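You operate a simulated robot arm through the tools that you are given. There is no shell and no other tool. Be economical: measure what you need, move in short steps, check, and stop when the job is done.

Carry out the task below with a simulated robot arm. There is one attempt and no reset: what you move stays moved.

TASK
Polish the tarnish off the silver dish and close the tin again.
Fine: use the yellow pad with polish from the tin, and put the pad back. What is to be rubbed or washed off counts as gone when no trace of it is left.

It is judged by the outcome, as a careful person would: the job done as asked, and still so three seconds after it is handed in. It fails if anything else is knocked over, pushed out of place, dropped, spilled or broken.

THE ROBOT
A 6-joint arm with a two-finger parallel gripper, fixed in place. Base frame: the origin is at the foot of the arm, x ahead of it, y to its left, z up. Lengths are in m, angles in rad, forces in N, time in s.
With the tool pointing down near the work surface it reaches from about 0.26 to 0.68 m from the base axis. Its first joint turns from -1.152 to 1.152 rad. Payload 2.9 kg.
The TCP is the grasp point between the finger pads, 0.03 m short of the fingertips. In the tool frame z runs along the fingers and y along their closing line. Largest opening 0.11 m; finger width 0.02, thickness 0.01; the body of the gripper, 0.048 by 0.112 m, starts 0.055 m behind the TCP.
Orientation is that of the tool frame in the base frame, as [roll, pitch, yaw] about the fixed x, y, z axes, in that order (R = Rz(yaw) Ry(pitch) Rx(roll)). With the fingers straight down and closing along the base's y, the tool's x points along the base's -x, its y along +y and its z along -z.

THE INTERFACE
- The arm moves only by the tool play_rows. Its argument "motion" is a list that holds one entry, the list of rows, each a list of 6 numbers: the shift along the tool's x, y, z in units of 25 mm (1.0 is 25 mm), then the turn, a rotation vector about the tool's x, y, z in units of 5 degrees (1.0 is 5 degrees). In form: [[[tx, ty, tz, wx, wy, wz], ...]]. A call has 1 to 10 rows; each row shifts and turns the commanded pose from where the row before left it, along the tool's axes as they then stand. "jaw" is the gripper command, from -1 (fully open) to 1 (shut), values between in proportion, set as the call begins (left out, the last holds). A call with a number of a shift or a turn outside -1 to 1 is refused whole. A row lasts 0.2 s, in which the tool goes at most 0.05 m and 0.15 rad; a call with a longer step from one row to the next is refused whole, and so is a gripper value outside its range. Where a pose cannot be reached the arm comes as near as it can. A force on the tool above 40 N (or 10 N above the force at the start of the call, whichever is more), or a blocked arm, ends the call early, and 0.2 s more pass. Each finger travels about 0.108 m/s and halts on what it meets, pressing with about 22 N; the grip force reading is that of the motor and also rises with nothing between the fingers. The clock runs only during rows and for 0.2 s after the last one: add rows that do not move to give the fingers time. It gives the time, the measured TCP pose, the force on the tool (base axes), the opening and the grip force at its end, in the units of the frame above (readings bear some noise), with the torque about the TCP (base axes, N m) and any sound that the robot's microphone picked up.
- Cameras (640 x 400 px; columns grow to the right, rows downward): "scene" is fixed at [0.0725, 0.4338, 1.3811]; the picture's right is [-0.79, -0.61, 0.00], its down [-0.38, 0.48, -0.79] and it looks along [0.49, -0.62, -0.61] (base axes); focal length 370 px, centre (320, 200). "wrist" rides on the gripper at [0.072, 0.017, -0.103] in the tool frame; the picture's right is [-0.23, 0.97, 0.00], its down [-0.76, -0.18, -0.62] and it looks along [-0.61, -0.14, 0.78] (tool axes); focal length 222 px, centre (320, 200). There is no depth. A picture from a camera that has moved, and an enlarged one, comes with that camera's place and axes in the base frame and with its lens.
- camera(camera): a new picture of that camera. It takes no simulated time.
- inspect(camera, box): a new picture of the part [left, top, right, bottom] of that camera's present view, enlarged. It takes no simulated time.
- hand_in(): hands the job in; it is judged then, once.

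Go step by step. Nothing tells you positions but the pictures and the camera data: compare them with the known pose of the tool, close in by small moves and look again before you grip or let go. The budget is 120 turns and 68 pictures, counting those below and the enlarged ones. Unless the task says otherwise, let go and move clear before handing in, and close with one line.

The tools are called after "Call:" by a JSON object that holds its "op" and its "data". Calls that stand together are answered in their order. play_rows: Moves the arm, as the interface text tells. Its arguments: {"type":"object","properties":{"motion":{"type":"array","items":{"type":"array","items":{"type":"array","items":{"type":"number"}}}},"jaw":{"type":"number"}},"required":["motion"]} The other tools are called the same way: camera (camera) takes a picture; inspect (camera, box) takes an enlarged picture of a part of a camera's view; hand_in () hands the job in.

At the start:

```text
time_s: 0.0
position: [0.3605, -0.0355, 1.0642]
orientation: [3.141, 0.001, 3.141]
wrist_force: [0.5, 0.0, 0.2]
moment: [0.0, 0.01, -0.01]
grip_width: 0.1098
gripper_force: 0.1
```

scene: 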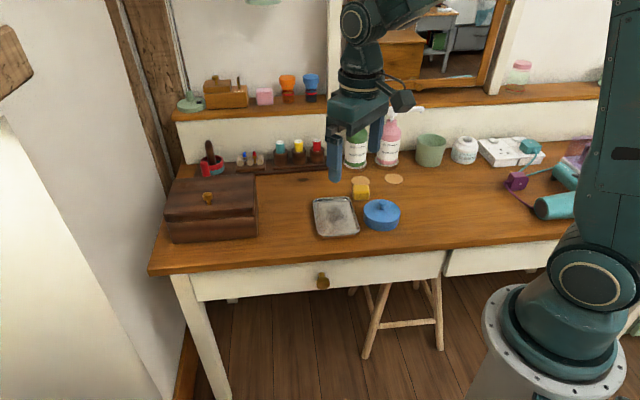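
wrist: 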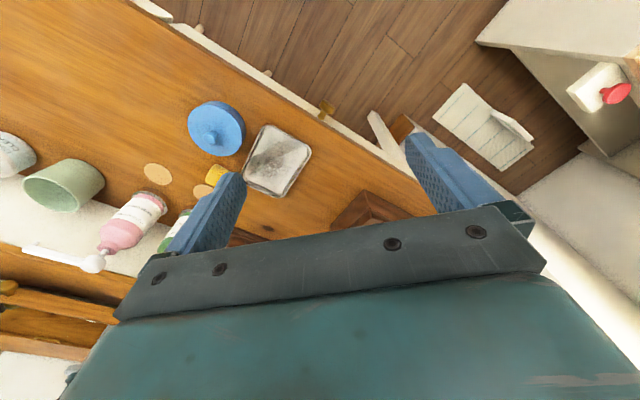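

I see the silver dish, the blue tin with a lid and the yellow pad behind it on a table. I'll look closer to measure them.

Call:
{"op": "inspect", "data": {"camera": "scene", "box": [290, 160, 430, 248]}}

Call:
{"op": "inspect", "data": {"camera": "wrist", "box": [120, 80, 340, 220]}}

```text
4.55 times, centred on (360, 204) of scene
camera zoom: at [0.0725, 0.4338, 1.3811], right [-0.79, -0.61, 0.0], down [-0.38, 0.48, -0.79], along [0.49, -0.62, -0.61], focal length 1684 px, centre (138, 182)
```

zoom: 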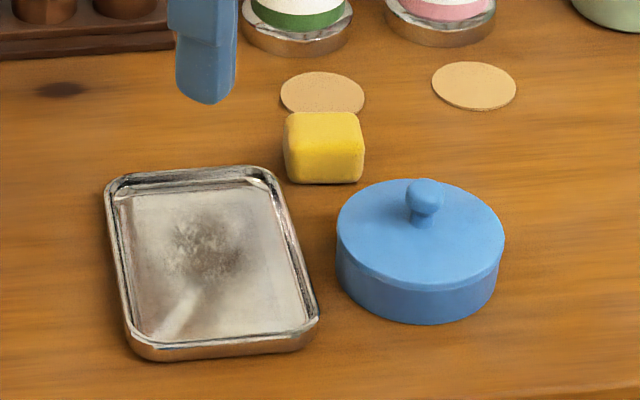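

```text
2.86 times, centred on (230, 150) of wrist
camera zoom: at [0.2885, -0.0195, 1.1668], right [0.23, 0.97, 0.0], down [0.76, -0.18, 0.62], along [0.61, -0.14, -0.78], focal length 635 px, centre (577, 343)
```

zoom: 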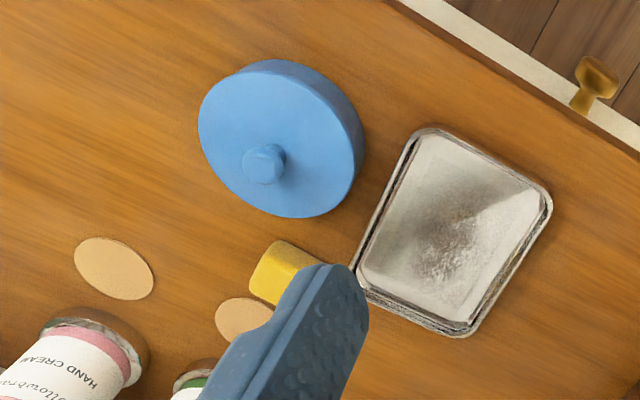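

The tin's knob is at about (0.394, -0.225, 0.82), the table at about z 0.755, the pad at about (0.495, -0.285) and the dish at about (0.495, -0.17). I'll move above the tin and look again.

Call:
{"op": "play_rows", "data": {"motion": [[[-0.17, -0.95, 0.5, 0, 0, 0], [-0.17, -0.95, 0.5, 0, 0, 0], [-0.17, -0.95, 0.5, 0, 0, 0], [-0.17, -0.95, 0.5, 0, 0, 0], [-0.17, -0.95, 0.5, 0, 0, 0], [-0.17, -0.95, 0.5, 0, 0, 0], [-0.17, -0.95, 0.5, 0, 0, 0], [-0.17, -0.95, 0.5, 0, 0, 0]]]}}

Call:
{"op": "camera", "data": {"camera": "wrist"}}

Call:
{"op": "camera", "data": {"camera": "scene"}}

```text
time_s: 1.8
position: [0.3921, -0.2259, 0.9614]
orientation: [3.141, 0.0, -3.142]
wrist_force: [0.6, 1.4, -0.1]
moment: [0.02, 0.02, -0.02]
grip_width: 0.11
gripper_force: 0.1
```

```text
63 pictures are left
camera wrist: at [0.3208, -0.2092, 1.0642], right [0.23, 0.97, 0.0], down [0.76, -0.18, 0.62], along [0.61, -0.14, -0.78], focal length 222 px, centre (320, 200)
```

wrist: 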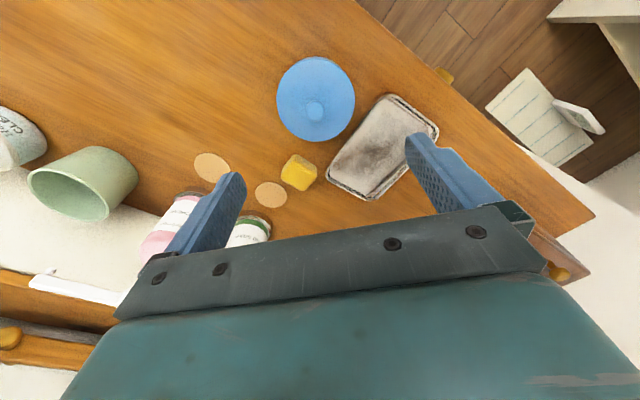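

```text
62 pictures are left
```

scene: 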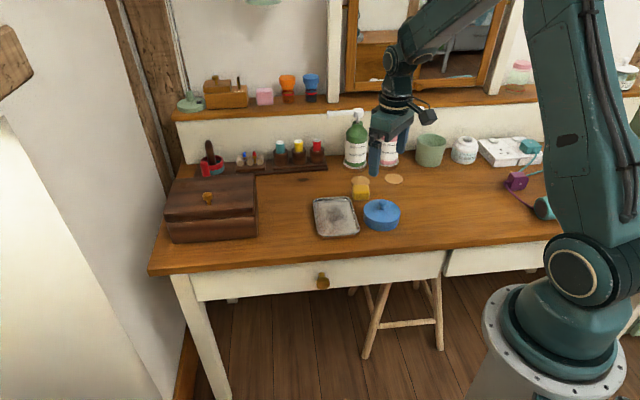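

The wrist camera now sees everything from above. I'll enlarge it to measure.

Call:
{"op": "inspect", "data": {"camera": "wrist", "box": [240, 50, 450, 210]}}

```text
2.50 times, centred on (345, 130) of wrist
camera zoom: at [0.3208, -0.2092, 1.0642], right [0.23, 0.97, 0.0], down [0.76, -0.18, 0.62], along [0.61, -0.14, -0.78], focal length 555 px, centre (258, 375)
```

zoom: 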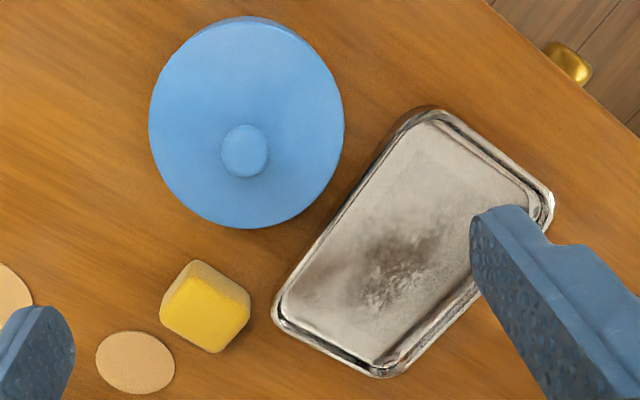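

Measurements: knob about (0.393, -0.230), top z about 0.815; pad about (0.486, -0.279), top z about 0.785; dish about (0.487, -0.160). Next I descend partway to the knob and check.

Call:
{"op": "play_rows", "data": {"motion": [[[-0.02, -0.05, 0.9, 0, 0, 0], [-0.02, -0.05, 0.9, 0, 0, 0], [0, -0.05, 0.9, 0, 0, 0], [0, -0.02, 0.9, 0, 0, 0]]], "jaw": 0.1}}

Call:
{"op": "camera", "data": {"camera": "wrist"}}

Call:
{"op": "inspect", "data": {"camera": "scene", "box": [320, 150, 440, 240]}}

```text
time_s: 2.8
position: [0.3955, -0.2304, 0.8732]
orientation: [3.141, -0.001, 3.142]
wrist_force: [0.7, 0.6, 0.0]
moment: [-0.02, 0.02, -0.02]
grip_width: 0.0495
gripper_force: 0.0
```

```text
60 pictures are left
camera wrist: at [0.323, -0.2137, 0.9767], right [0.23, 0.97, 0.0], down [0.76, -0.18, 0.62], along [0.61, -0.14, -0.78], focal length 222 px, centre (320, 200)
```

wrist: 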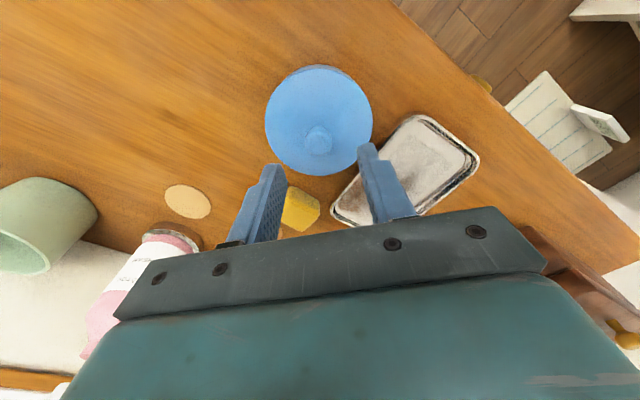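

```text
4.44 times, centred on (380, 195) of scene
camera zoom: at [0.0725, 0.4338, 1.3811], right [-0.79, -0.61, 0.0], down [-0.38, 0.48, -0.79], along [0.49, -0.62, -0.61], focal length 1646 px, centre (53, 222)
```

zoom: 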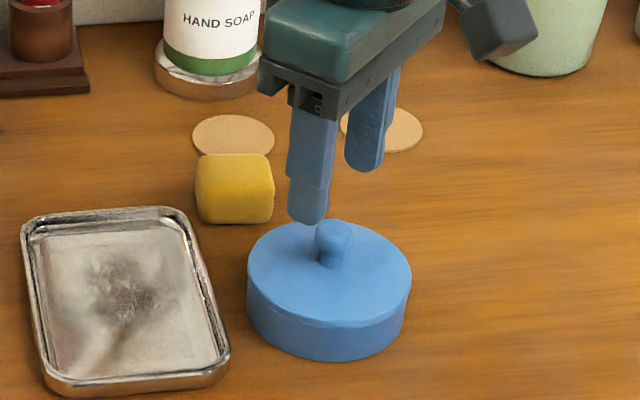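

The knob sits between the fingers, about 4 mm nearer in x. I'll go down and close on it.

Call:
{"op": "play_rows", "data": {"motion": [[[0.12, 0, 0.6, 0, 0, 0], [0, 0, 0.6, 0, 0, 0], [0, 0, 0.4, 0, 0, 0]]]}}

Call:
{"op": "play_rows", "data": {"motion": [[[0, 0, 0, 0, 0, 0], [0, 0, 0, 0, 0, 0], [0, 0, 0, 0, 0, 0]]], "jaw": 1}}

Call:
{"op": "camera", "data": {"camera": "wrist"}}

```text
time_s: 3.6
position: [0.393, -0.2317, 0.8331]
orientation: [3.141, 0.0, -3.141]
wrist_force: [1.3, -0.8, -0.4]
moment: [0.03, 0.02, 0.01]
grip_width: 0.0494
gripper_force: 0.1
```

```text
time_s: 4.4
position: [0.3928, -0.23, 0.8335]
orientation: [3.141, -0.001, -3.14]
wrist_force: [-0.1, 0.5, -0.1]
moment: [0.04, 0.01, 0.0]
grip_width: 0.0194
gripper_force: 22.3
```

```text
58 pictures are left
camera wrist: at [0.3212, -0.2142, 0.9364], right [0.23, 0.97, 0.0], down [0.76, -0.18, 0.62], along [0.61, -0.14, -0.78], focal length 222 px, centre (320, 200)
```

wrist: 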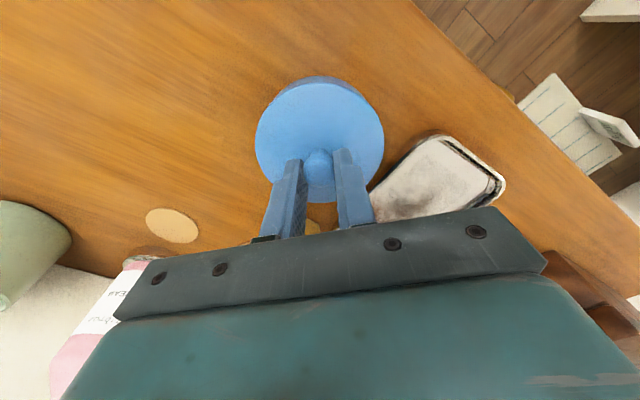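

The knob is gripped at 19 mm. I'll lift slowly and see whether the lid comes off.

Call:
{"op": "play_rows", "data": {"motion": [[[0, 0, -0.2, 0, 0, 0], [0, 0, -0.2, 0, 0, 0], [0, 0, -0.4, 0, 0, 0], [0, 0, -0.6, 0, 0, 0], [0, 0, -0.6, 0, 0, 0]]]}}

Call:
{"op": "inspect", "data": {"camera": "scene", "box": [320, 150, 440, 240]}}

```text
time_s: 5.6
position: [0.3922, -0.2322, 0.883]
orientation: [-3.14, 0.001, 3.141]
wrist_force: [0.5, 0.2, -1.3]
moment: [0.0, 0.01, 0.03]
grip_width: 0.0189
gripper_force: 21.3
```

```text
4.44 times, centred on (380, 195) of scene
camera zoom: at [0.0725, 0.4338, 1.3811], right [-0.79, -0.61, 0.0], down [-0.38, 0.48, -0.79], along [0.49, -0.62, -0.61], focal length 1646 px, centre (53, 222)
```

zoom: 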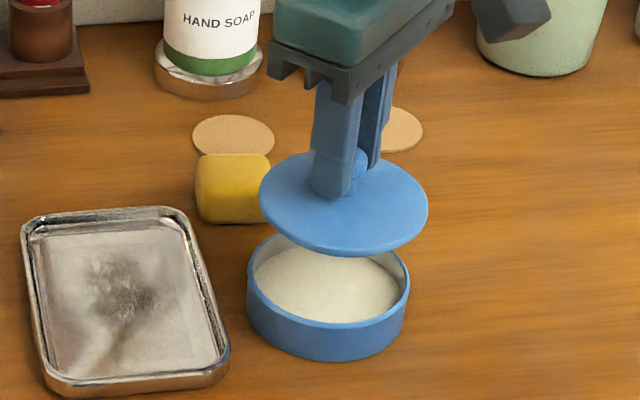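

The lid is off and polish shows in the tin. I'll carry the lid to the free table at about (0.365, -0.345) and lower it.

Call:
{"op": "play_rows", "data": {"motion": [[[0.22, -0.9, -0.1, 0, 0, 0], [0.22, -0.9, 0, 0, 0, 0], [0.22, -0.9, 0, 0, 0, 0], [0.22, -0.9, 0, 0, 0, 0], [0.22, -0.9, 0, 0, 0, 0], [0, 0, 0.8, 0, 0, 0], [0, 0, 0.8, 0, 0, 0], [0, 0, 0.8, 0, 0, 0], [0, 0, 0.6, 0, 0, 0]]]}}

Call:
{"op": "inspect", "data": {"camera": "scene", "box": [340, 140, 480, 240]}}

```text
time_s: 7.6
position: [0.3645, -0.3431, 0.8121]
orientation: [-3.141, 0.0, -3.141]
wrist_force: [-4.1, 4.7, 16.4]
moment: [0.16, 0.2, -0.04]
grip_width: 0.0189
gripper_force: 22.3
```

```text
4.00 times, centred on (410, 190) of scene
camera zoom: at [0.0722, 0.4341, 1.381], right [-0.79, -0.61, 0.0], down [-0.38, 0.48, -0.79], along [0.49, -0.62, -0.61], focal length 1482 px, centre (-40, 240)
```

zoom: 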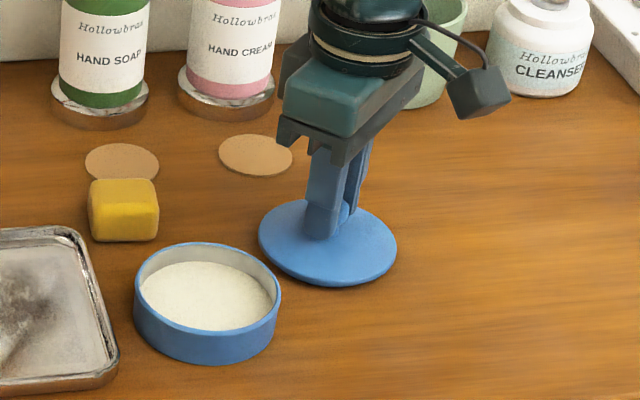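

The lid has touched the table at TCP z about 0.812. I'll ease the load, release and rise.

Call:
{"op": "play_rows", "data": {"motion": [[[0, 0, -0.06, 0, 0, 0], [0, 0, 0, 0, 0, 0]]]}}

Call:
{"op": "play_rows", "data": {"motion": [[[0, 0, 0, 0, 0, 0], [0, 0, 0, 0, 0, 0], [0, 0, -0.6, 0, 0, 0], [0, 0, -0.8, 0, 0, 0], [0, 0, -0.9, 0, 0, 0]]], "jaw": 0.2}}

Call:
{"op": "inspect", "data": {"camera": "scene", "box": [340, 140, 480, 240]}}

Call:
{"op": "camera", "data": {"camera": "wrist"}}

```text
time_s: 8.2
position: [0.3641, -0.3449, 0.8119]
orientation: [-3.141, 0.0, -3.141]
wrist_force: [1.5, 0.1, 1.6]
moment: [0.0, 0.0, -0.01]
grip_width: 0.0194
gripper_force: 21.8
```

```text
time_s: 9.4
position: [0.3636, -0.3427, 0.8716]
orientation: [3.141, 0.0, 3.142]
wrist_force: [1.3, 0.7, -0.7]
moment: [0.0, 0.01, 0.0]
grip_width: 0.0438
gripper_force: 0.0
```

```text
4.00 times, centred on (410, 190) of scene
camera zoom: at [0.0725, 0.4338, 1.3811], right [-0.79, -0.61, 0.0], down [-0.38, 0.48, -0.79], along [0.49, -0.62, -0.61], focal length 1482 px, centre (-40, 240)
```

zoom: 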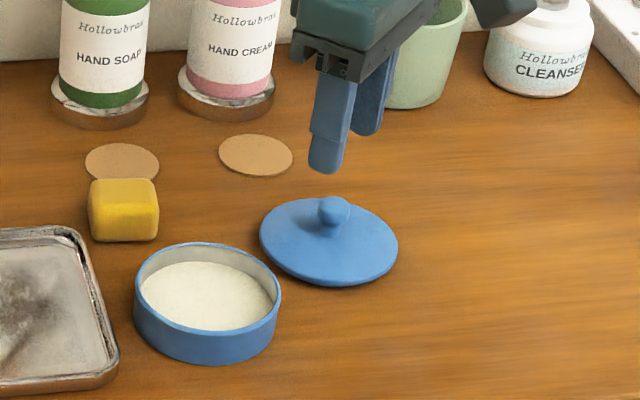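

```text
54 pictures are left
camera wrist: at [0.2921, -0.3261, 0.9754], right [0.23, 0.97, 0.0], down [0.76, -0.18, 0.62], along [0.61, -0.14, -0.78], focal length 222 px, centre (320, 200)
```

wrist: 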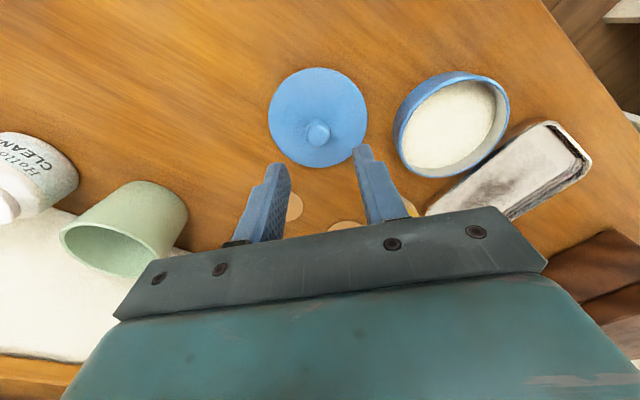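

The lid is down flat and stable. Now I move above the pad, turn the gripper to match its edges and look.

Call:
{"op": "play_rows", "data": {"motion": [[[-0.81, 0.43, -0.5, 0, 0, 0], [-0.81, 0.43, -0.5, 0, 0, 0], [-0.81, 0.43, -0.4, 0, 0, 0], [-0.81, 0.43, 0, 0, 0, 0], [-0.81, 0.43, 0, 0, 0, 0], [-0.81, 0.43, 0, 0, 0, 0]]], "jaw": -0.27}}

Call:
{"op": "play_rows", "data": {"motion": [[[0, 0, 0, 0, 0, -0.95], [0, 0, 0, 0, 0, -0.95], [0, 0, 0, 0, 0, -0.95], [0, 0, 0, 0, 0, -0.95], [0, 0, 0, 0, 0, -0.95], [0, 0, 0, 0, 0, -0.95], [0, 0, 0, 0, 0, -0.95], [0, 0, 0, 0, 0, -0.95]]]}}

Call:
{"op": "camera", "data": {"camera": "wrist"}}

Call:
{"op": "inspect", "data": {"camera": "scene", "box": [310, 150, 430, 240]}}

```text
time_s: 10.8
position: [0.4848, -0.279, 0.9054]
orientation: [3.141, 0.002, -3.141]
wrist_force: [-0.4, 0.9, -0.2]
moment: [-0.02, 0.04, 0.04]
grip_width: 0.0699
gripper_force: 0.1
```

```text
time_s: 12.6
position: [0.4852, -0.2788, 0.9043]
orientation: [3.141, -0.001, -2.477]
wrist_force: [-0.6, -0.1, 0.2]
moment: [0.01, 0.02, 0.0]
grip_width: 0.0697
gripper_force: 0.1
```

```text
53 pictures are left
camera wrist: at [0.4179, -0.31, 1.0079], right [-0.42, 0.91, 0.0], down [0.71, 0.33, 0.62], along [0.57, 0.26, -0.78], focal length 222 px, centre (320, 200)
```

wrist: 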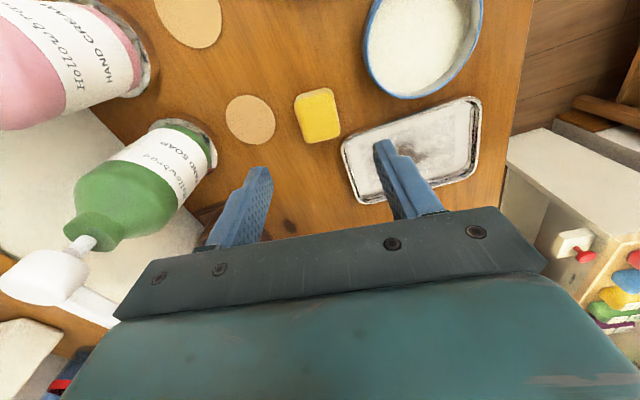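

```text
4.44 times, centred on (370, 195) of scene
camera zoom: at [0.0725, 0.4338, 1.3811], right [-0.79, -0.61, 0.0], down [-0.38, 0.48, -0.79], along [0.49, -0.62, -0.61], focal length 1646 px, centre (98, 222)
```

zoom: 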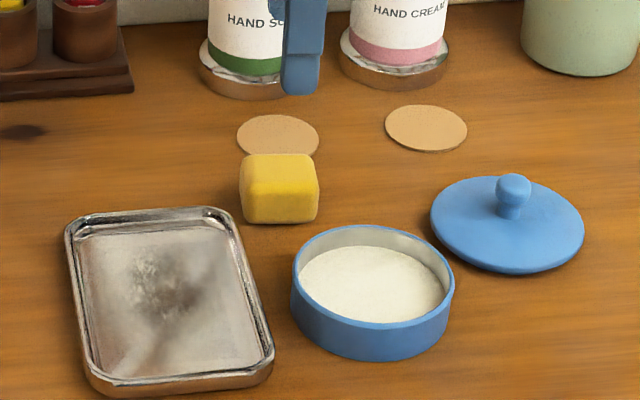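

I'll enlarge the wrist view to read the pad's edges and center exactly.

Call:
{"op": "inspect", "data": {"camera": "wrist", "box": [220, 60, 400, 180]}}

```text
3.33 times, centred on (310, 120) of wrist
camera zoom: at [0.4179, -0.31, 1.0079], right [-0.42, 0.91, 0.0], down [0.71, 0.33, 0.62], along [0.57, 0.26, -0.78], focal length 740 px, centre (353, 467)
```

zoom: 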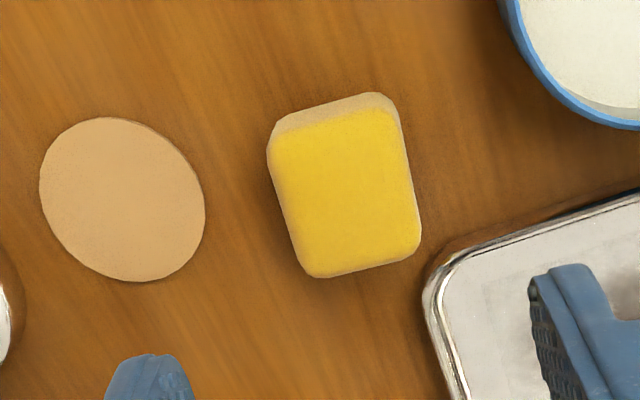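

The gripper is aligned with the pad, whose center is about 2 mm off. I'll descend so the fingertips only hold the upper half of the pad, then close.

Call:
{"op": "play_rows", "data": {"motion": [[[-0.04, -0.08, 0.8, 0, 0, 0], [0, 0, 0.8, 0, 0, 0], [0, 0, 0.8, 0, 0, 0], [0, 0, 0.7, 0, 0, 0], [0, 0, 0.5, 0, 0, 0], [0, 0, 0.4, 0, 0, 0]]]}}

Call:
{"op": "inspect", "data": {"camera": "scene", "box": [310, 150, 430, 240]}}

Call:
{"op": "camera", "data": {"camera": "wrist"}}

```text
time_s: 14.0
position: [0.4872, -0.2806, 0.8035]
orientation: [3.14, -0.001, -2.479]
wrist_force: [0.3, 0.4, -0.2]
moment: [0.02, 0.02, 0.03]
grip_width: 0.0696
gripper_force: 0.0
```

```text
4.44 times, centred on (370, 195) of scene
camera zoom: at [0.0725, 0.4338, 1.3811], right [-0.79, -0.61, 0.0], down [-0.38, 0.48, -0.79], along [0.49, -0.62, -0.61], focal length 1646 px, centre (98, 222)
```

zoom: 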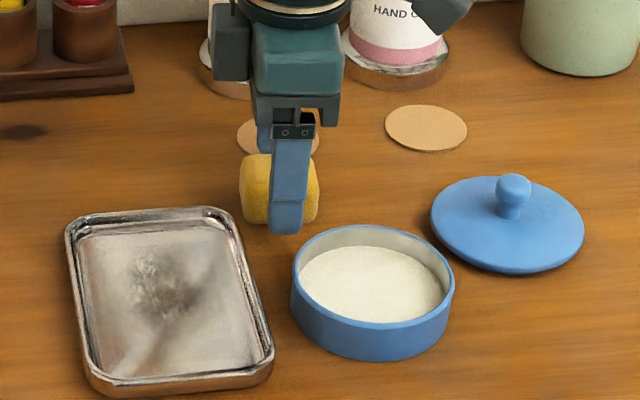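

```text
49 pictures are left
camera wrist: at [0.4201, -0.3117, 0.9069], right [-0.42, 0.91, 0.0], down [0.71, 0.33, 0.62], along [0.57, 0.26, -0.78], focal length 222 px, centre (320, 200)
```

wrist: 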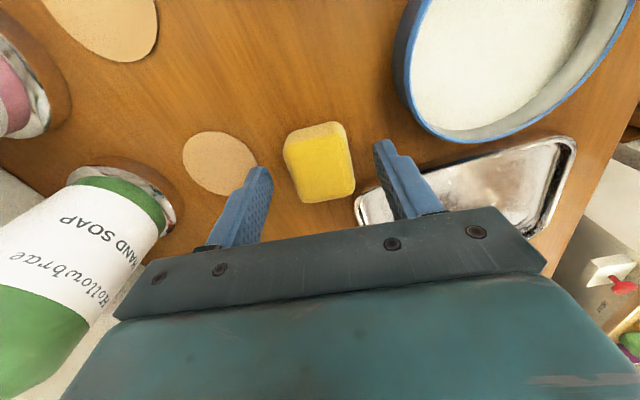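

The fingers straddle the pad without touching anything else. I'll close on it.

Call:
{"op": "play_rows", "data": {"motion": [[[0, 0, 0, 0, 0, 0], [0, 0, 0, 0, 0, 0], [0, 0, 0, 0, 0, 0]]], "jaw": 1}}

Call:
{"op": "play_rows", "data": {"motion": [[[0, 0, -0.2, 0, 0, 0], [0, 0, -0.5, 0, 0, 0], [0, 0, -0.9, 0, 0, 0], [0, 0, -0.8, 0, 0, 0]]]}}

Call:
{"op": "inspect", "data": {"camera": "scene", "box": [310, 150, 430, 240]}}

Call:
{"op": "camera", "data": {"camera": "wrist"}}

```text
time_s: 14.8
position: [0.4872, -0.2797, 0.8027]
orientation: [3.141, 0.001, -2.478]
wrist_force: [0.7, 0.1, -0.4]
moment: [0.02, 0.0, 0.01]
grip_width: 0.0388
gripper_force: 21.8
```

```text
time_s: 15.8
position: [0.4876, -0.281, 0.8659]
orientation: [-3.141, -0.001, -2.48]
wrist_force: [-0.2, -0.4, 0.3]
moment: [0.0, -0.01, -0.02]
grip_width: 0.0388
gripper_force: 22.2
```

```text
4.44 times, centred on (370, 195) of scene
camera zoom: at [0.0725, 0.4338, 1.3811], right [-0.79, -0.61, 0.0], down [-0.38, 0.48, -0.79], along [0.49, -0.62, -0.61], focal length 1646 px, centre (98, 222)
```

zoom: 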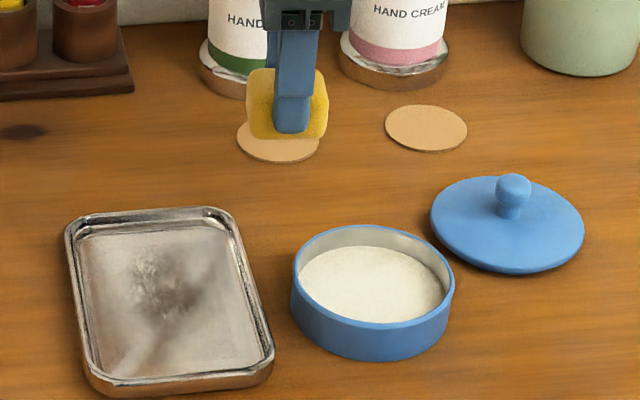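

```text
47 pictures are left
camera wrist: at [0.4199, -0.3124, 0.9689], right [-0.42, 0.91, 0.0], down [0.71, 0.33, 0.62], along [0.57, 0.26, -0.78], focal length 222 px, centre (320, 200)
```

wrist: 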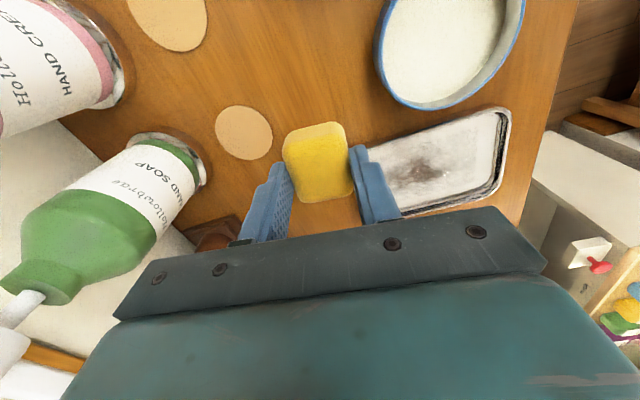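

The pad is held firmly. I'll move it over the tin and check the centering.

Call:
{"op": "play_rows", "data": {"motion": [[[0.346, 0.8, 0, 0, 0, 0], [0.346, 0.8, 0, 0, 0, 0], [0.346, 0.8, 0, 0, 0, 0], [0.346, 0.8, 0, 0, 0, 0], [0.346, 0.8, 0, 0, 0, 0]]]}}

Call:
{"op": "inspect", "data": {"camera": "scene", "box": [310, 150, 430, 240]}}

Call:
{"op": "camera", "data": {"camera": "wrist"}}

```text
time_s: 17.0
position: [0.3914, -0.2263, 0.8644]
orientation: [-3.142, 0.002, -2.478]
wrist_force: [0.6, -1.2, 0.2]
moment: [0.0, 0.02, -0.01]
grip_width: 0.0389
gripper_force: 21.3
```

```text
4.44 times, centred on (370, 195) of scene
camera zoom: at [0.0725, 0.4338, 1.3811], right [-0.79, -0.61, 0.0], down [-0.38, 0.48, -0.79], along [0.49, -0.62, -0.61], focal length 1646 px, centre (98, 222)
```

zoom: 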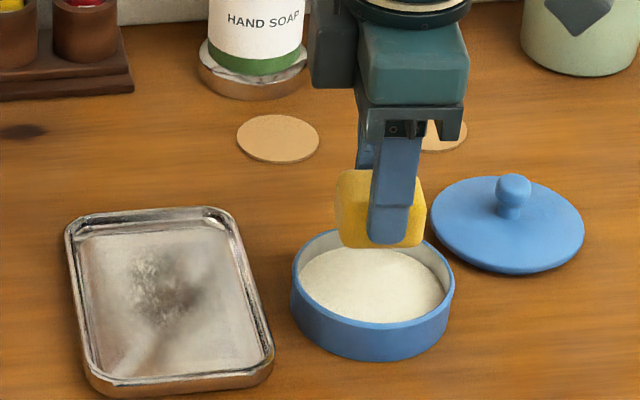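

```text
45 pictures are left
camera wrist: at [0.3249, -0.2578, 0.9677], right [-0.42, 0.91, 0.0], down [0.71, 0.33, 0.62], along [0.57, 0.26, -0.78], focal length 222 px, centre (320, 200)
```

wrist: 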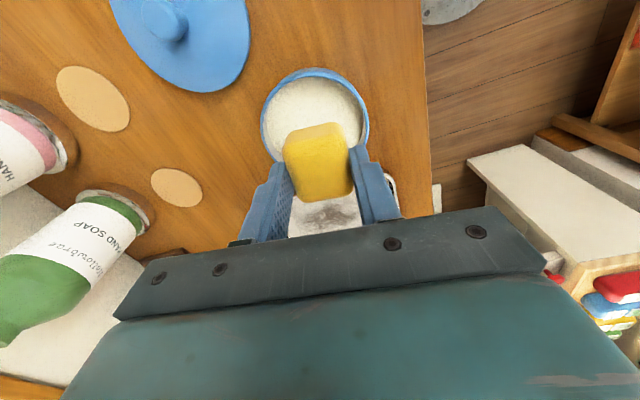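

I'll enlarge the wrist view to get the tin center accurately.

Call:
{"op": "inspect", "data": {"camera": "wrist", "box": [240, 50, 400, 220]}}

```text
2.35 times, centred on (320, 135) of wrist
camera zoom: at [0.3249, -0.2578, 0.9677], right [-0.42, 0.91, 0.0], down [0.71, 0.33, 0.62], along [0.57, 0.26, -0.78], focal length 523 px, centre (320, 353)
```

zoom: 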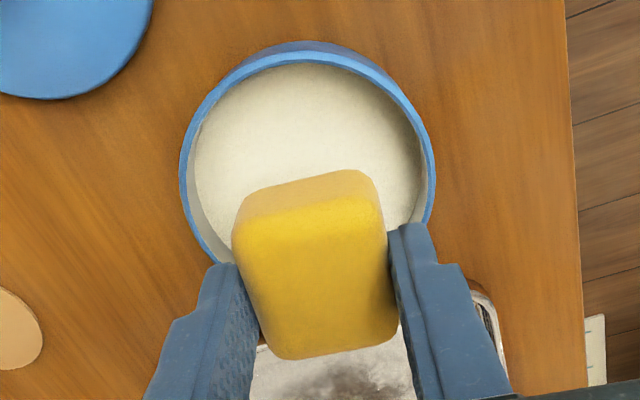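

The tin center is confirmed at about (0.391, -0.230). I'll center the pad and lower it in small steps into the polish.

Call:
{"op": "play_rows", "data": {"motion": [[[0.1, -0.14, 0.5, 0, 0, 0], [0, 0, 0.5, 0, 0, 0], [0, 0, 0.2, 0, 0, 0], [0, 0, 0.1, 0, 0, 0], [0, 0, 0.1, 0, 0, 0]]]}}

Call:
{"op": "inspect", "data": {"camera": "scene", "box": [340, 170, 430, 240]}}

```text
time_s: 18.2
position: [0.3915, -0.2314, 0.831]
orientation: [3.141, -0.002, -2.479]
wrist_force: [0.2, 0.4, 0.2]
moment: [0.0, 0.0, 0.02]
grip_width: 0.0385
gripper_force: 22.4
```

```text
5.71 times, centred on (385, 205) of scene
camera zoom: at [0.0725, 0.4338, 1.3811], right [-0.79, -0.61, 0.0], down [-0.38, 0.48, -0.79], along [0.49, -0.62, -0.61], focal length 2116 px, centre (-51, 171)
```

zoom: 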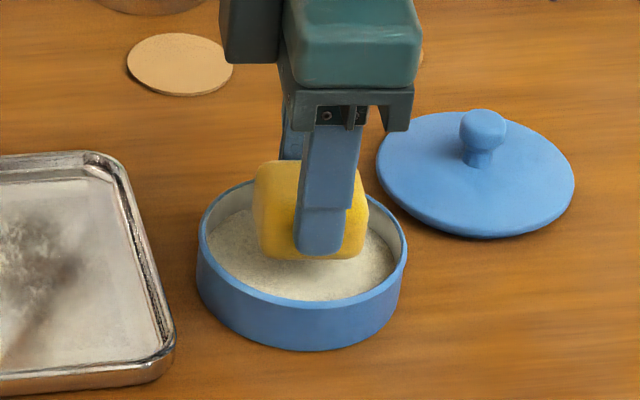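

It is centered inside the tin and not yet touching. I'll lower further in small steps.

Call:
{"op": "play_rows", "data": {"motion": [[[0, 0, 0.1, 0, 0, 0], [0, 0, 0.1, 0, 0, 0], [0, 0, 0.1, 0, 0, 0], [0, 0, 0, 0, 0, 0]]]}}

Call:
{"op": "play_rows", "data": {"motion": [[[0, 0, 0.1, 0, 0, 0], [0, 0, 0.08, 0, 0, 0], [0, 0, 0, 0, 0, 0]]]}}

Call:
{"op": "inspect", "data": {"camera": "scene", "box": [340, 170, 430, 240]}}

```text
time_s: 19.2
position: [0.3923, -0.2303, 0.8237]
orientation: [3.142, -0.001, -2.477]
wrist_force: [-0.1, 0.4, 0.0]
moment: [-0.01, -0.01, 0.01]
grip_width: 0.0384
gripper_force: 22.3
```

```text
time_s: 20.0
position: [0.392, -0.2329, 0.8189]
orientation: [3.141, 0.001, -2.478]
wrist_force: [0.0, -0.7, -0.8]
moment: [0.02, 0.04, 0.01]
grip_width: 0.0383
gripper_force: 21.3
```

```text
5.71 times, centred on (385, 205) of scene
camera zoom: at [0.0725, 0.4338, 1.3811], right [-0.79, -0.61, 0.0], down [-0.38, 0.48, -0.79], along [0.49, -0.62, -0.61], focal length 2116 px, centre (-51, 171)
```

zoom: 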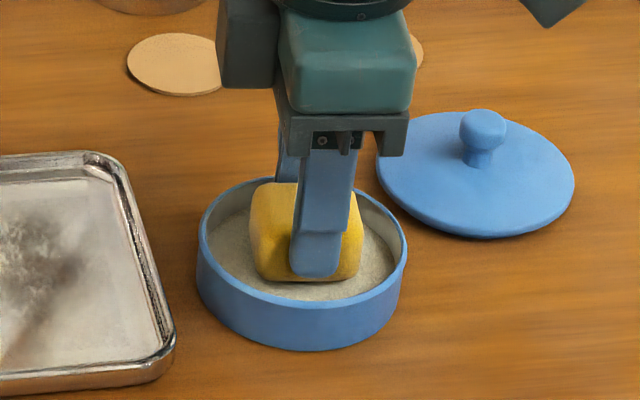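

Call:
{"op": "play_rows", "data": {"motion": [[[0, 0, 0.06, 0, 0, 0], [0, 0, 0.06, 0, 0, 0], [0, 0, 0, 0, 0, 0]]]}}

Call:
{"op": "play_rows", "data": {"motion": [[[0, 0, 0.06, 0, 0, 0], [0, 0, 0.06, 0, 0, 0], [0, 0, 0, 0, 0, 0]]]}}

Call:
{"op": "inspect", "data": {"camera": "scene", "box": [340, 170, 430, 240]}}

```text
time_s: 20.8
position: [0.3932, -0.2309, 0.8162]
orientation: [-3.139, 0.0, -2.481]
wrist_force: [-6.4, -2.3, 27.2]
moment: [0.0, 0.24, -0.01]
grip_width: 0.0388
gripper_force: 21.7
```

```text
time_s: 21.6
position: [0.3939, -0.2308, 0.8129]
orientation: [-3.14, 0.003, -2.48]
wrist_force: [-0.1, -0.1, 28.5]
moment: [0.06, 0.01, 0.03]
grip_width: 0.0387
gripper_force: 21.8
```

```text
5.71 times, centred on (385, 205) of scene
camera zoom: at [0.0721, 0.434, 1.381], right [-0.79, -0.61, 0.0], down [-0.38, 0.48, -0.79], along [0.49, -0.62, -0.61], focal length 2116 px, centre (-51, 171)
```

zoom: 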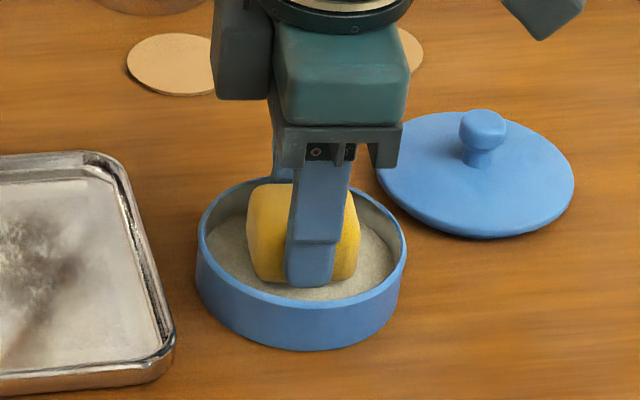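

The pad pressed into the polish (about 28 N) and slid up a few mm in the grip. I'll unload, regrip it a little higher while it rests in the tin, then lift and check.

Call:
{"op": "play_rows", "data": {"motion": [[[0, 0, -0.08, 0, 0, 0], [0, 0, -0.06, 0, 0, 0], [0, 0, 0, 0, 0, 0]]]}}

Call:
{"op": "play_rows", "data": {"motion": [[[0, 0, 0, 0, 0, 0], [0, 0, 0, 0, 0, 0]]], "jaw": 0.15}}

Call:
{"op": "inspect", "data": {"camera": "scene", "box": [340, 170, 430, 240]}}

```text
time_s: 22.4
position: [0.3922, -0.2295, 0.8149]
orientation: [3.138, 0.0, -2.479]
wrist_force: [0.3, 0.4, 0.0]
moment: [-0.01, -0.02, 0.01]
grip_width: 0.0384
gripper_force: 22.6
```

```text
time_s: 23.0
position: [0.3932, -0.2323, 0.8152]
orientation: [3.141, 0.001, -2.477]
wrist_force: [0.3, 0.0, 0.0]
moment: [0.01, -0.01, -0.01]
grip_width: 0.0467
gripper_force: 0.1
```

```text
5.71 times, centred on (385, 205) of scene
camera zoom: at [0.0725, 0.4338, 1.3811], right [-0.79, -0.61, 0.0], down [-0.38, 0.48, -0.79], along [0.49, -0.62, -0.61], focal length 2116 px, centre (-51, 171)
```

zoom: 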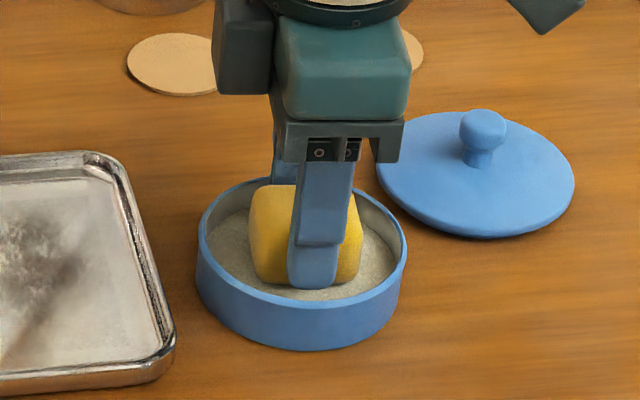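

The pad rests in the polish. I'll raise 7 mm and close again, then lift.

Call:
{"op": "play_rows", "data": {"motion": [[[0, 0, -0.28, 0, 0, 0], [0, 0, 0, 0, 0, 0]]]}}

Call:
{"op": "play_rows", "data": {"motion": [[[0, 0, 0, 0, 0, 0], [0, 0, 0, 0, 0, 0]]], "jaw": 1}}

Call:
{"op": "play_rows", "data": {"motion": [[[0, 0, -0.3, 0, 0, 0], [0, 0, -0.6, 0, 0, 0], [0, 0, -0.8, 0, 0, 0]]]}}

Call:
{"op": "inspect", "data": {"camera": "scene", "box": [320, 160, 420, 240]}}

```text
time_s: 23.6
position: [0.3919, -0.2305, 0.8237]
orientation: [3.14, -0.002, -2.478]
wrist_force: [-0.2, 0.8, -1.2]
moment: [-0.02, 0.0, -0.03]
grip_width: 0.0468
gripper_force: 0.1
```

```text
time_s: 24.2
position: [0.3923, -0.2304, 0.8239]
orientation: [3.141, 0.0, -2.479]
wrist_force: [0.1, 0.3, 0.6]
moment: [0.02, -0.01, 0.0]
grip_width: 0.0388
gripper_force: 21.9
```

```text
time_s: 25.0
position: [0.3934, -0.2323, 0.863]
orientation: [3.14, 0.0, -2.48]
wrist_force: [0.2, -0.8, 0.4]
moment: [0.0, 0.0, -0.01]
grip_width: 0.0388
gripper_force: 22.1
```

```text
5.00 times, centred on (370, 200) of scene
camera zoom: at [0.0725, 0.4338, 1.3811], right [-0.79, -0.61, 0.0], down [-0.38, 0.48, -0.79], along [0.49, -0.62, -0.61], focal length 1852 px, centre (70, 200)
```

zoom: 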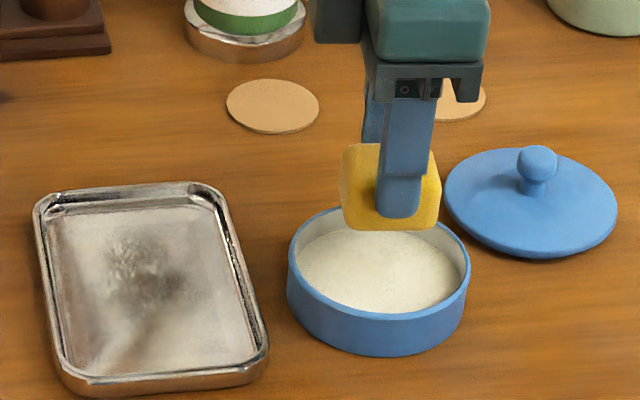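

The pad now protrudes more, with polish on its underside. I'll move over the dish and look from the wrist.

Call:
{"op": "play_rows", "data": {"motion": [[[-0.79, 0, -0.2, 0, 0, 0], [-0.79, 0, -0.2, 0, 0, 0], [-0.79, 0, -0.1, 0, 0, 0], [-0.79, 0, 0, 0, 0, 0], [-0.79, 0, 0, 0, 0, -0.7], [-0.79, 0, 0, 0, 0, -0.7]]]}}

Call:
{"op": "camera", "data": {"camera": "wrist"}}

Call:
{"op": "inspect", "data": {"camera": "scene", "box": [290, 160, 390, 240]}}

```text
time_s: 26.4
position: [0.4868, -0.1584, 0.8772]
orientation: [-3.14, 0.002, -2.357]
wrist_force: [0.4, 0.0, -0.9]
moment: [0.01, 0.06, -0.02]
grip_width: 0.0386
gripper_force: 22.1
```

```text
38 pictures are left
camera wrist: at [0.4227, -0.1966, 0.9808], right [-0.53, 0.85, 0.0], down [0.66, 0.41, 0.62], along [0.53, 0.33, -0.78], focal length 222 px, centre (320, 200)
```

wrist: 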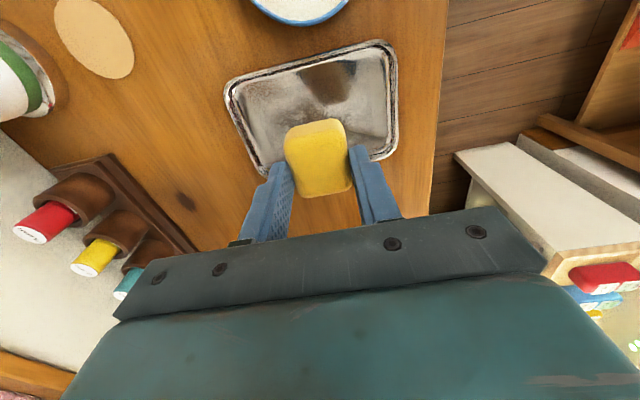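

```text
5.00 times, centred on (340, 200) of scene
camera zoom: at [0.0725, 0.4338, 1.3811], right [-0.79, -0.61, 0.0], down [-0.38, 0.48, -0.79], along [0.49, -0.62, -0.61], focal length 1852 px, centre (220, 200)
```

zoom: 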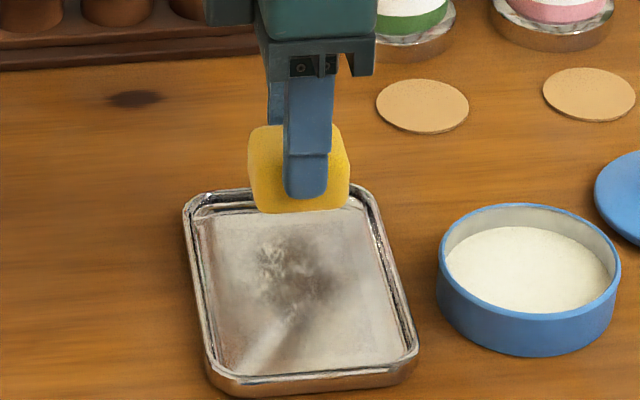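

The dish is centered under the pad, long axis aligned with the gripper's closing line. I'll lower at the center gently until contact.

Call:
{"op": "play_rows", "data": {"motion": [[[0, 0, 0.7, 0, 0, 0], [0, 0, 0.7, 0, 0, 0], [0, 0, 0.6, 0, 0, 0], [0, 0, 0.2, 0, 0, 0], [0, 0, 0, 0, 0, 0]]]}}

Call:
{"op": "play_rows", "data": {"motion": [[[0, 0, 0.08, 0, 0, 0], [0, 0, 0.08, 0, 0, 0], [0, 0, 0, 0, 0, 0]]]}}

```text
time_s: 27.6
position: [0.4855, -0.157, 0.8232]
orientation: [-3.141, 0.0, -2.359]
wrist_force: [0.0, -0.2, 0.4]
moment: [0.0, 0.03, 0.02]
grip_width: 0.0387
gripper_force: 22.0
```

```text
time_s: 28.4
position: [0.4856, -0.1568, 0.8194]
orientation: [3.141, -0.001, -2.357]
wrist_force: [-0.2, -0.5, -0.1]
moment: [0.02, -0.03, 0.0]
grip_width: 0.0387
gripper_force: 22.0
```

Call:
{"op": "play_rows", "data": {"motion": [[[0, 0, 0.08, 0, 0, 0], [0, 0, 0.06, 0, 0, 0], [0, 0, 0, 0, 0, 0]]]}}

Call:
{"op": "inspect", "data": {"camera": "scene", "box": [290, 170, 390, 240]}}

```text
time_s: 29.2
position: [0.4861, -0.158, 0.8149]
orientation: [-3.141, 0.001, -2.357]
wrist_force: [0.0, 0.7, 0.2]
moment: [0.04, 0.02, 0.0]
grip_width: 0.0386
gripper_force: 21.9
```

```text
5.71 times, centred on (340, 205) of scene
camera zoom: at [0.0725, 0.4338, 1.3811], right [-0.79, -0.61, 0.0], down [-0.38, 0.48, -0.79], along [0.49, -0.62, -0.61], focal length 2116 px, centre (206, 171)
```

zoom: 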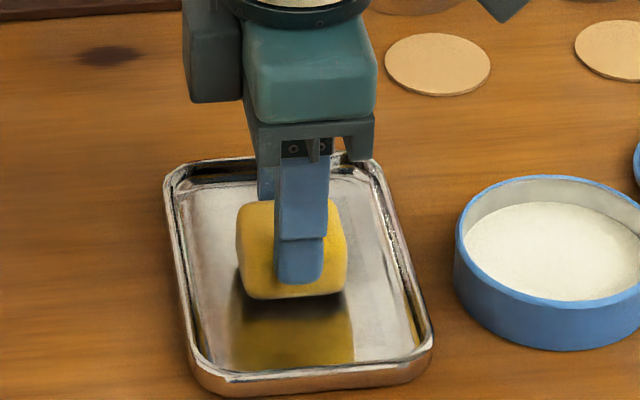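

The pad is just above the dish floor. I'll continue down by about a millimeter at a time.

Call:
{"op": "play_rows", "data": {"motion": [[[0, 0, 0.05, 0, 0, 0], [0, 0, 0, 0, 0, 0]]]}}

Call:
{"op": "play_rows", "data": {"motion": [[[0, 0, 0.05, 0, 0, 0], [0, 0, 0, 0, 0, 0]]]}}

Call:
{"op": "play_rows", "data": {"motion": [[[0, 0, 0.04, 0, 0, 0], [0, 0, 0, 0, 0, 0]]]}}

```text
time_s: 29.8
position: [0.4868, -0.1569, 0.8143]
orientation: [-3.141, 0.0, -2.355]
wrist_force: [-3.7, -0.9, 9.3]
moment: [-0.01, 0.17, -0.02]
grip_width: 0.0386
gripper_force: 22.2
```

```text
time_s: 30.4
position: [0.4865, -0.1562, 0.8141]
orientation: [-3.138, 0.003, -2.355]
wrist_force: [-5.0, 0.3, 27.4]
moment: [-0.01, 0.3, 0.01]
grip_width: 0.0389
gripper_force: 22.6
```

```text
time_s: 31.0
position: [0.4869, -0.1574, 0.813]
orientation: [-3.136, 0.003, -2.357]
wrist_force: [0.1, -1.1, 28.3]
moment: [-0.06, -0.03, 0.0]
grip_width: 0.0386
gripper_force: 21.8
```

Contact found at about 0.814; I'll back off to a light pressure and make a first short stroke along the long axis.

Call:
{"op": "play_rows", "data": {"motion": [[[0, 0, -0.05, 0, 0, 0], [0, 0, 0, 0, 0, 0]]]}}

Call:
{"op": "play_rows", "data": {"motion": [[[0, 0.3, 0, 0, 0, 0], [0, 0.3, 0, 0, 0, 0], [0, 0, 0, 0, 0, 0]]]}}

Call:
{"op": "inspect", "data": {"camera": "scene", "box": [290, 170, 390, 240]}}

```text
time_s: 31.6
position: [0.4866, -0.1573, 0.8126]
orientation: [3.142, -0.001, -2.356]
wrist_force: [6.8, -2.0, 13.0]
moment: [-0.05, -0.38, -0.01]
grip_width: 0.0386
gripper_force: 21.7
```

```text
time_s: 32.4
position: [0.4744, -0.1454, 0.8121]
orientation: [-3.141, -0.001, -2.357]
wrist_force: [2.4, -4.0, 9.9]
moment: [-0.15, -0.17, 0.03]
grip_width: 0.0387
gripper_force: 22.3
```

```text
5.71 times, centred on (340, 205) of scene
camera zoom: at [0.0724, 0.4337, 1.3811], right [-0.79, -0.61, 0.0], down [-0.38, 0.48, -0.79], along [0.49, -0.62, -0.61], focal length 2116 px, centre (206, 171)
```

zoom: 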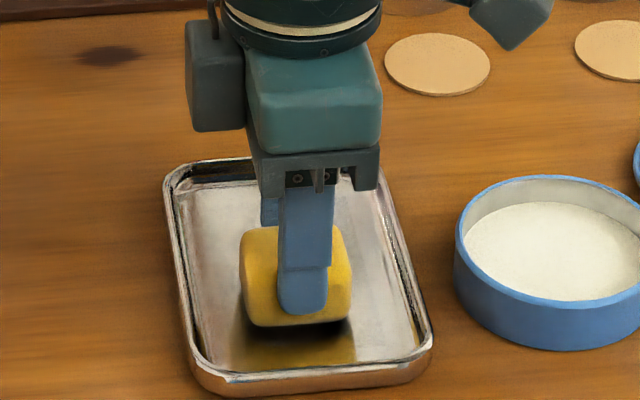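

The dish stays still under about 10 N. I'll now sweep in three lanes along the dish.

Call:
{"op": "play_rows", "data": {"motion": [[[0, 0.4, 0, 0, 0, 0], [0.44, 0, 0, 0, 0, 0], [0, -0.55, 0, 0, 0, 0], [0, -0.55, 0, 0, 0, 0], [0, -0.55, 0, 0, 0, 0], [0, -0.55, 0, 0, 0, 0], [-0.44, 0, 0, 0, 0, 0], [0, 0.73, 0, 0, 0, 0], [0, 0.73, 0, 0, 0, 0], [0, 0.74, 0, 0, 0, 0]]]}}

Call:
{"op": "play_rows", "data": {"motion": [[[-0.44, 0, 0, 0, 0, 0], [0, -0.55, 0, 0, 0, 0], [0, -0.55, 0, 0, 0, 0], [0, -0.55, 0, 0, 0, 0], [0, -0.55, 0, 0, 0, 0], [0.44, 0, 0, 0, 0, 0], [0, 0.55, 0, 0, 0, 0], [0, 0.55, 0, 0, 0, 0]]]}}

Call:
{"op": "inspect", "data": {"camera": "scene", "box": [290, 170, 390, 240]}}

```text
time_s: 34.6
position: [0.4675, -0.1391, 0.8135]
orientation: [-3.141, 0.001, -2.356]
wrist_force: [0.8, -1.6, 3.6]
moment: [-0.03, 0.0, 0.03]
grip_width: 0.0389
gripper_force: 21.8
```

```text
time_s: 36.4
position: [0.4867, -0.1602, 0.813]
orientation: [-3.139, 0.001, -2.358]
wrist_force: [2.0, -3.0, 5.1]
moment: [-0.1, -0.06, 0.0]
grip_width: 0.0388
gripper_force: 22.4
```

```text
5.71 times, centred on (340, 205) of scene
camera zoom: at [0.0724, 0.4337, 1.3811], right [-0.79, -0.61, 0.0], down [-0.38, 0.48, -0.79], along [0.49, -0.62, -0.61], focal length 2116 px, centre (206, 171)
```

zoom: 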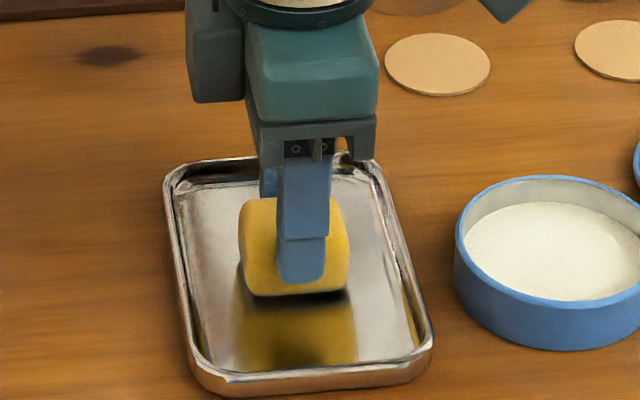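

The sweeps ran cleanly and the dish hasn't moved. I'll lift and move aside to see what is left.

Call:
{"op": "play_rows", "data": {"motion": [[[0, 0, -0.8, 0, 0, 0], [0, 0, -0.8, 0, 0, 0], [0, 0, -0.6, 0, 0, 0], [0.8, 0, 0, 0, 0, 0], [0.8, 0, 0, 0, 0, 0], [0.8, 0, 0, 0, 0, 0], [0.8, 0, 0, 0, 0, 0]]]}}

Call:
{"op": "inspect", "data": {"camera": "scene", "box": [295, 180, 385, 240]}}

Call:
{"op": "camera", "data": {"camera": "wrist"}}

```text
time_s: 38.0
position: [0.429, -0.2181, 0.8676]
orientation: [3.14, 0.0, -2.358]
wrist_force: [0.1, -0.4, -0.7]
moment: [-0.03, -0.01, 0.03]
grip_width: 0.0385
gripper_force: 22.1
```

```text
6.67 times, centred on (340, 210) of scene
camera zoom: at [0.0725, 0.4338, 1.3811], right [-0.79, -0.61, 0.0], down [-0.38, 0.48, -0.79], along [0.49, -0.62, -0.61], focal length 2469 px, centre (187, 133)
```

zoom: 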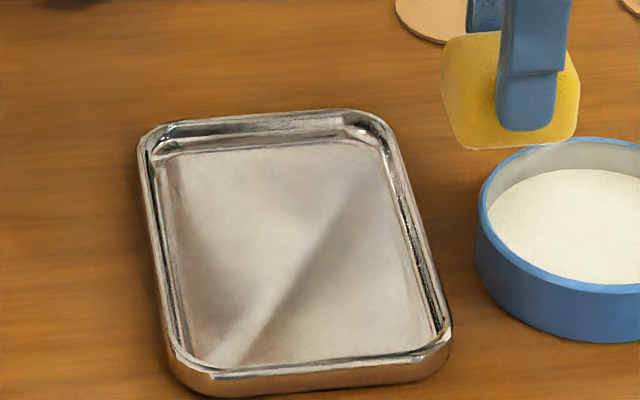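

```text
32 pictures are left
camera wrist: at [0.3672, -0.2579, 0.9701], right [-0.53, 0.85, 0.0], down [0.66, 0.41, 0.62], along [0.53, 0.33, -0.78], focal length 222 px, centre (320, 200)
```

wrist: 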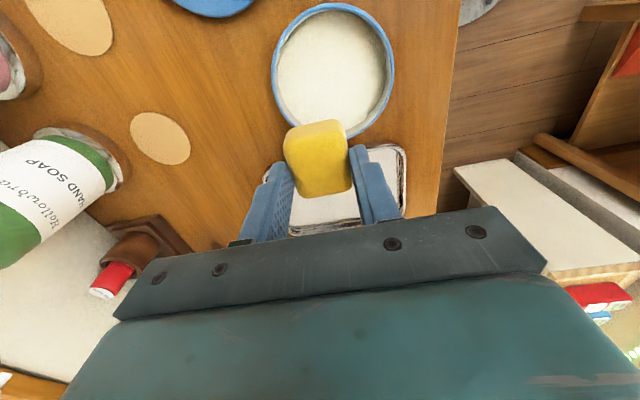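

The dark blotch is gone in this view; what remains looks like a reflection. I'll view the dish from another angle with the wrist camera to be sure.

Call:
{"op": "play_rows", "data": {"motion": [[[-0.9, 0, -0.4, 0, 0, 0], [-0.9, 0, -0.4, 0, 0, 0], [-0.9, 0, -0.4, 0, 0, 0], [-0.9, 0, -0.4, 0, 0, 0], [-0.9, 0, 0, 0, 0, 0], [-0.9, 0, 0, 0, 0, 0], [-0.9, 0, 0, 0, 0, 0]]]}}

Call:
{"op": "camera", "data": {"camera": "wrist"}}

```text
time_s: 39.6
position: [0.5416, -0.1053, 0.9081]
orientation: [-3.141, -0.002, -2.356]
wrist_force: [0.4, -0.7, -0.4]
moment: [0.0, -0.03, 0.0]
grip_width: 0.0388
gripper_force: 21.7
```

```text
31 pictures are left
camera wrist: at [0.4792, -0.1442, 1.0112], right [-0.53, 0.85, 0.0], down [0.66, 0.41, 0.62], along [0.53, 0.33, -0.78], focal length 222 px, centre (320, 200)
```

wrist: 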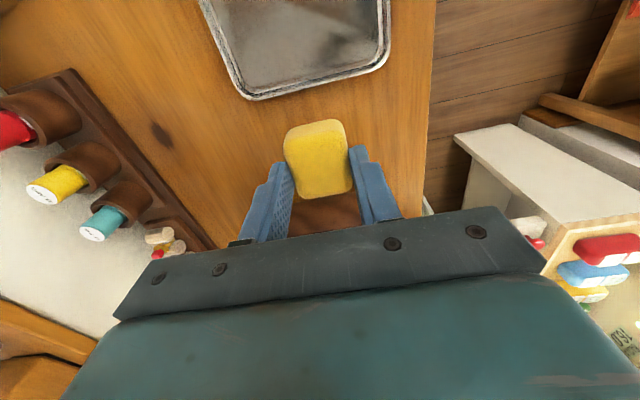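

Call:
{"op": "play_rows", "data": {"motion": [[[0.7, 0, -0.6, 0, 0, 0], [0.7, 0, -0.6, 0, 0, 0]]]}}

Call:
{"op": "inspect", "data": {"camera": "wrist", "box": [210, 0, 410, 130]}}

Call:
{"op": "inspect", "data": {"camera": "scene", "box": [295, 180, 385, 240]}}

```text
time_s: 40.2
position: [0.5184, -0.1299, 0.9397]
orientation: [-3.141, 0.002, -2.356]
wrist_force: [-1.0, 0.4, 0.3]
moment: [0.03, -0.02, 0.02]
grip_width: 0.039
gripper_force: 21.9
```

```text
3.08 times, centred on (310, 65) of wrist
camera zoom: at [0.4554, -0.1691, 1.042], right [-0.53, 0.85, 0.0], down [0.66, 0.41, 0.62], along [0.53, 0.33, -0.78], focal length 684 px, centre (351, 615)
```

zoom: 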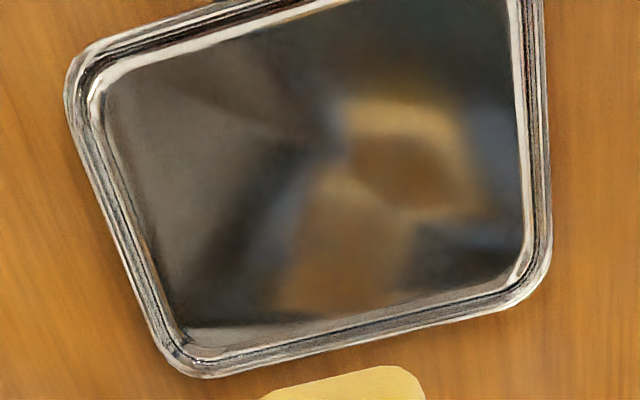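

```text
6.67 times, centred on (340, 210) of scene
camera zoom: at [0.0725, 0.4338, 1.3811], right [-0.79, -0.61, 0.0], down [-0.38, 0.48, -0.79], along [0.49, -0.62, -0.61], focal length 2469 px, centre (187, 133)
```

zoom: 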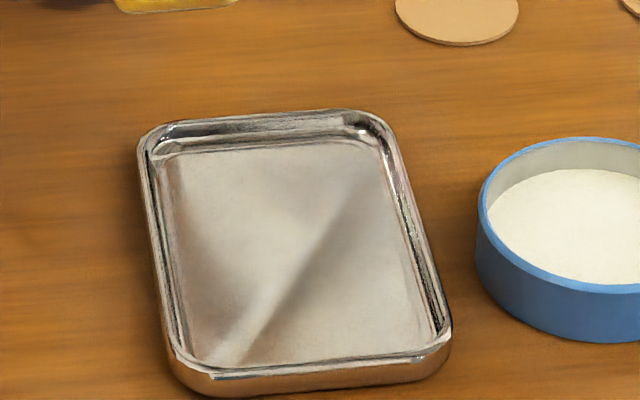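

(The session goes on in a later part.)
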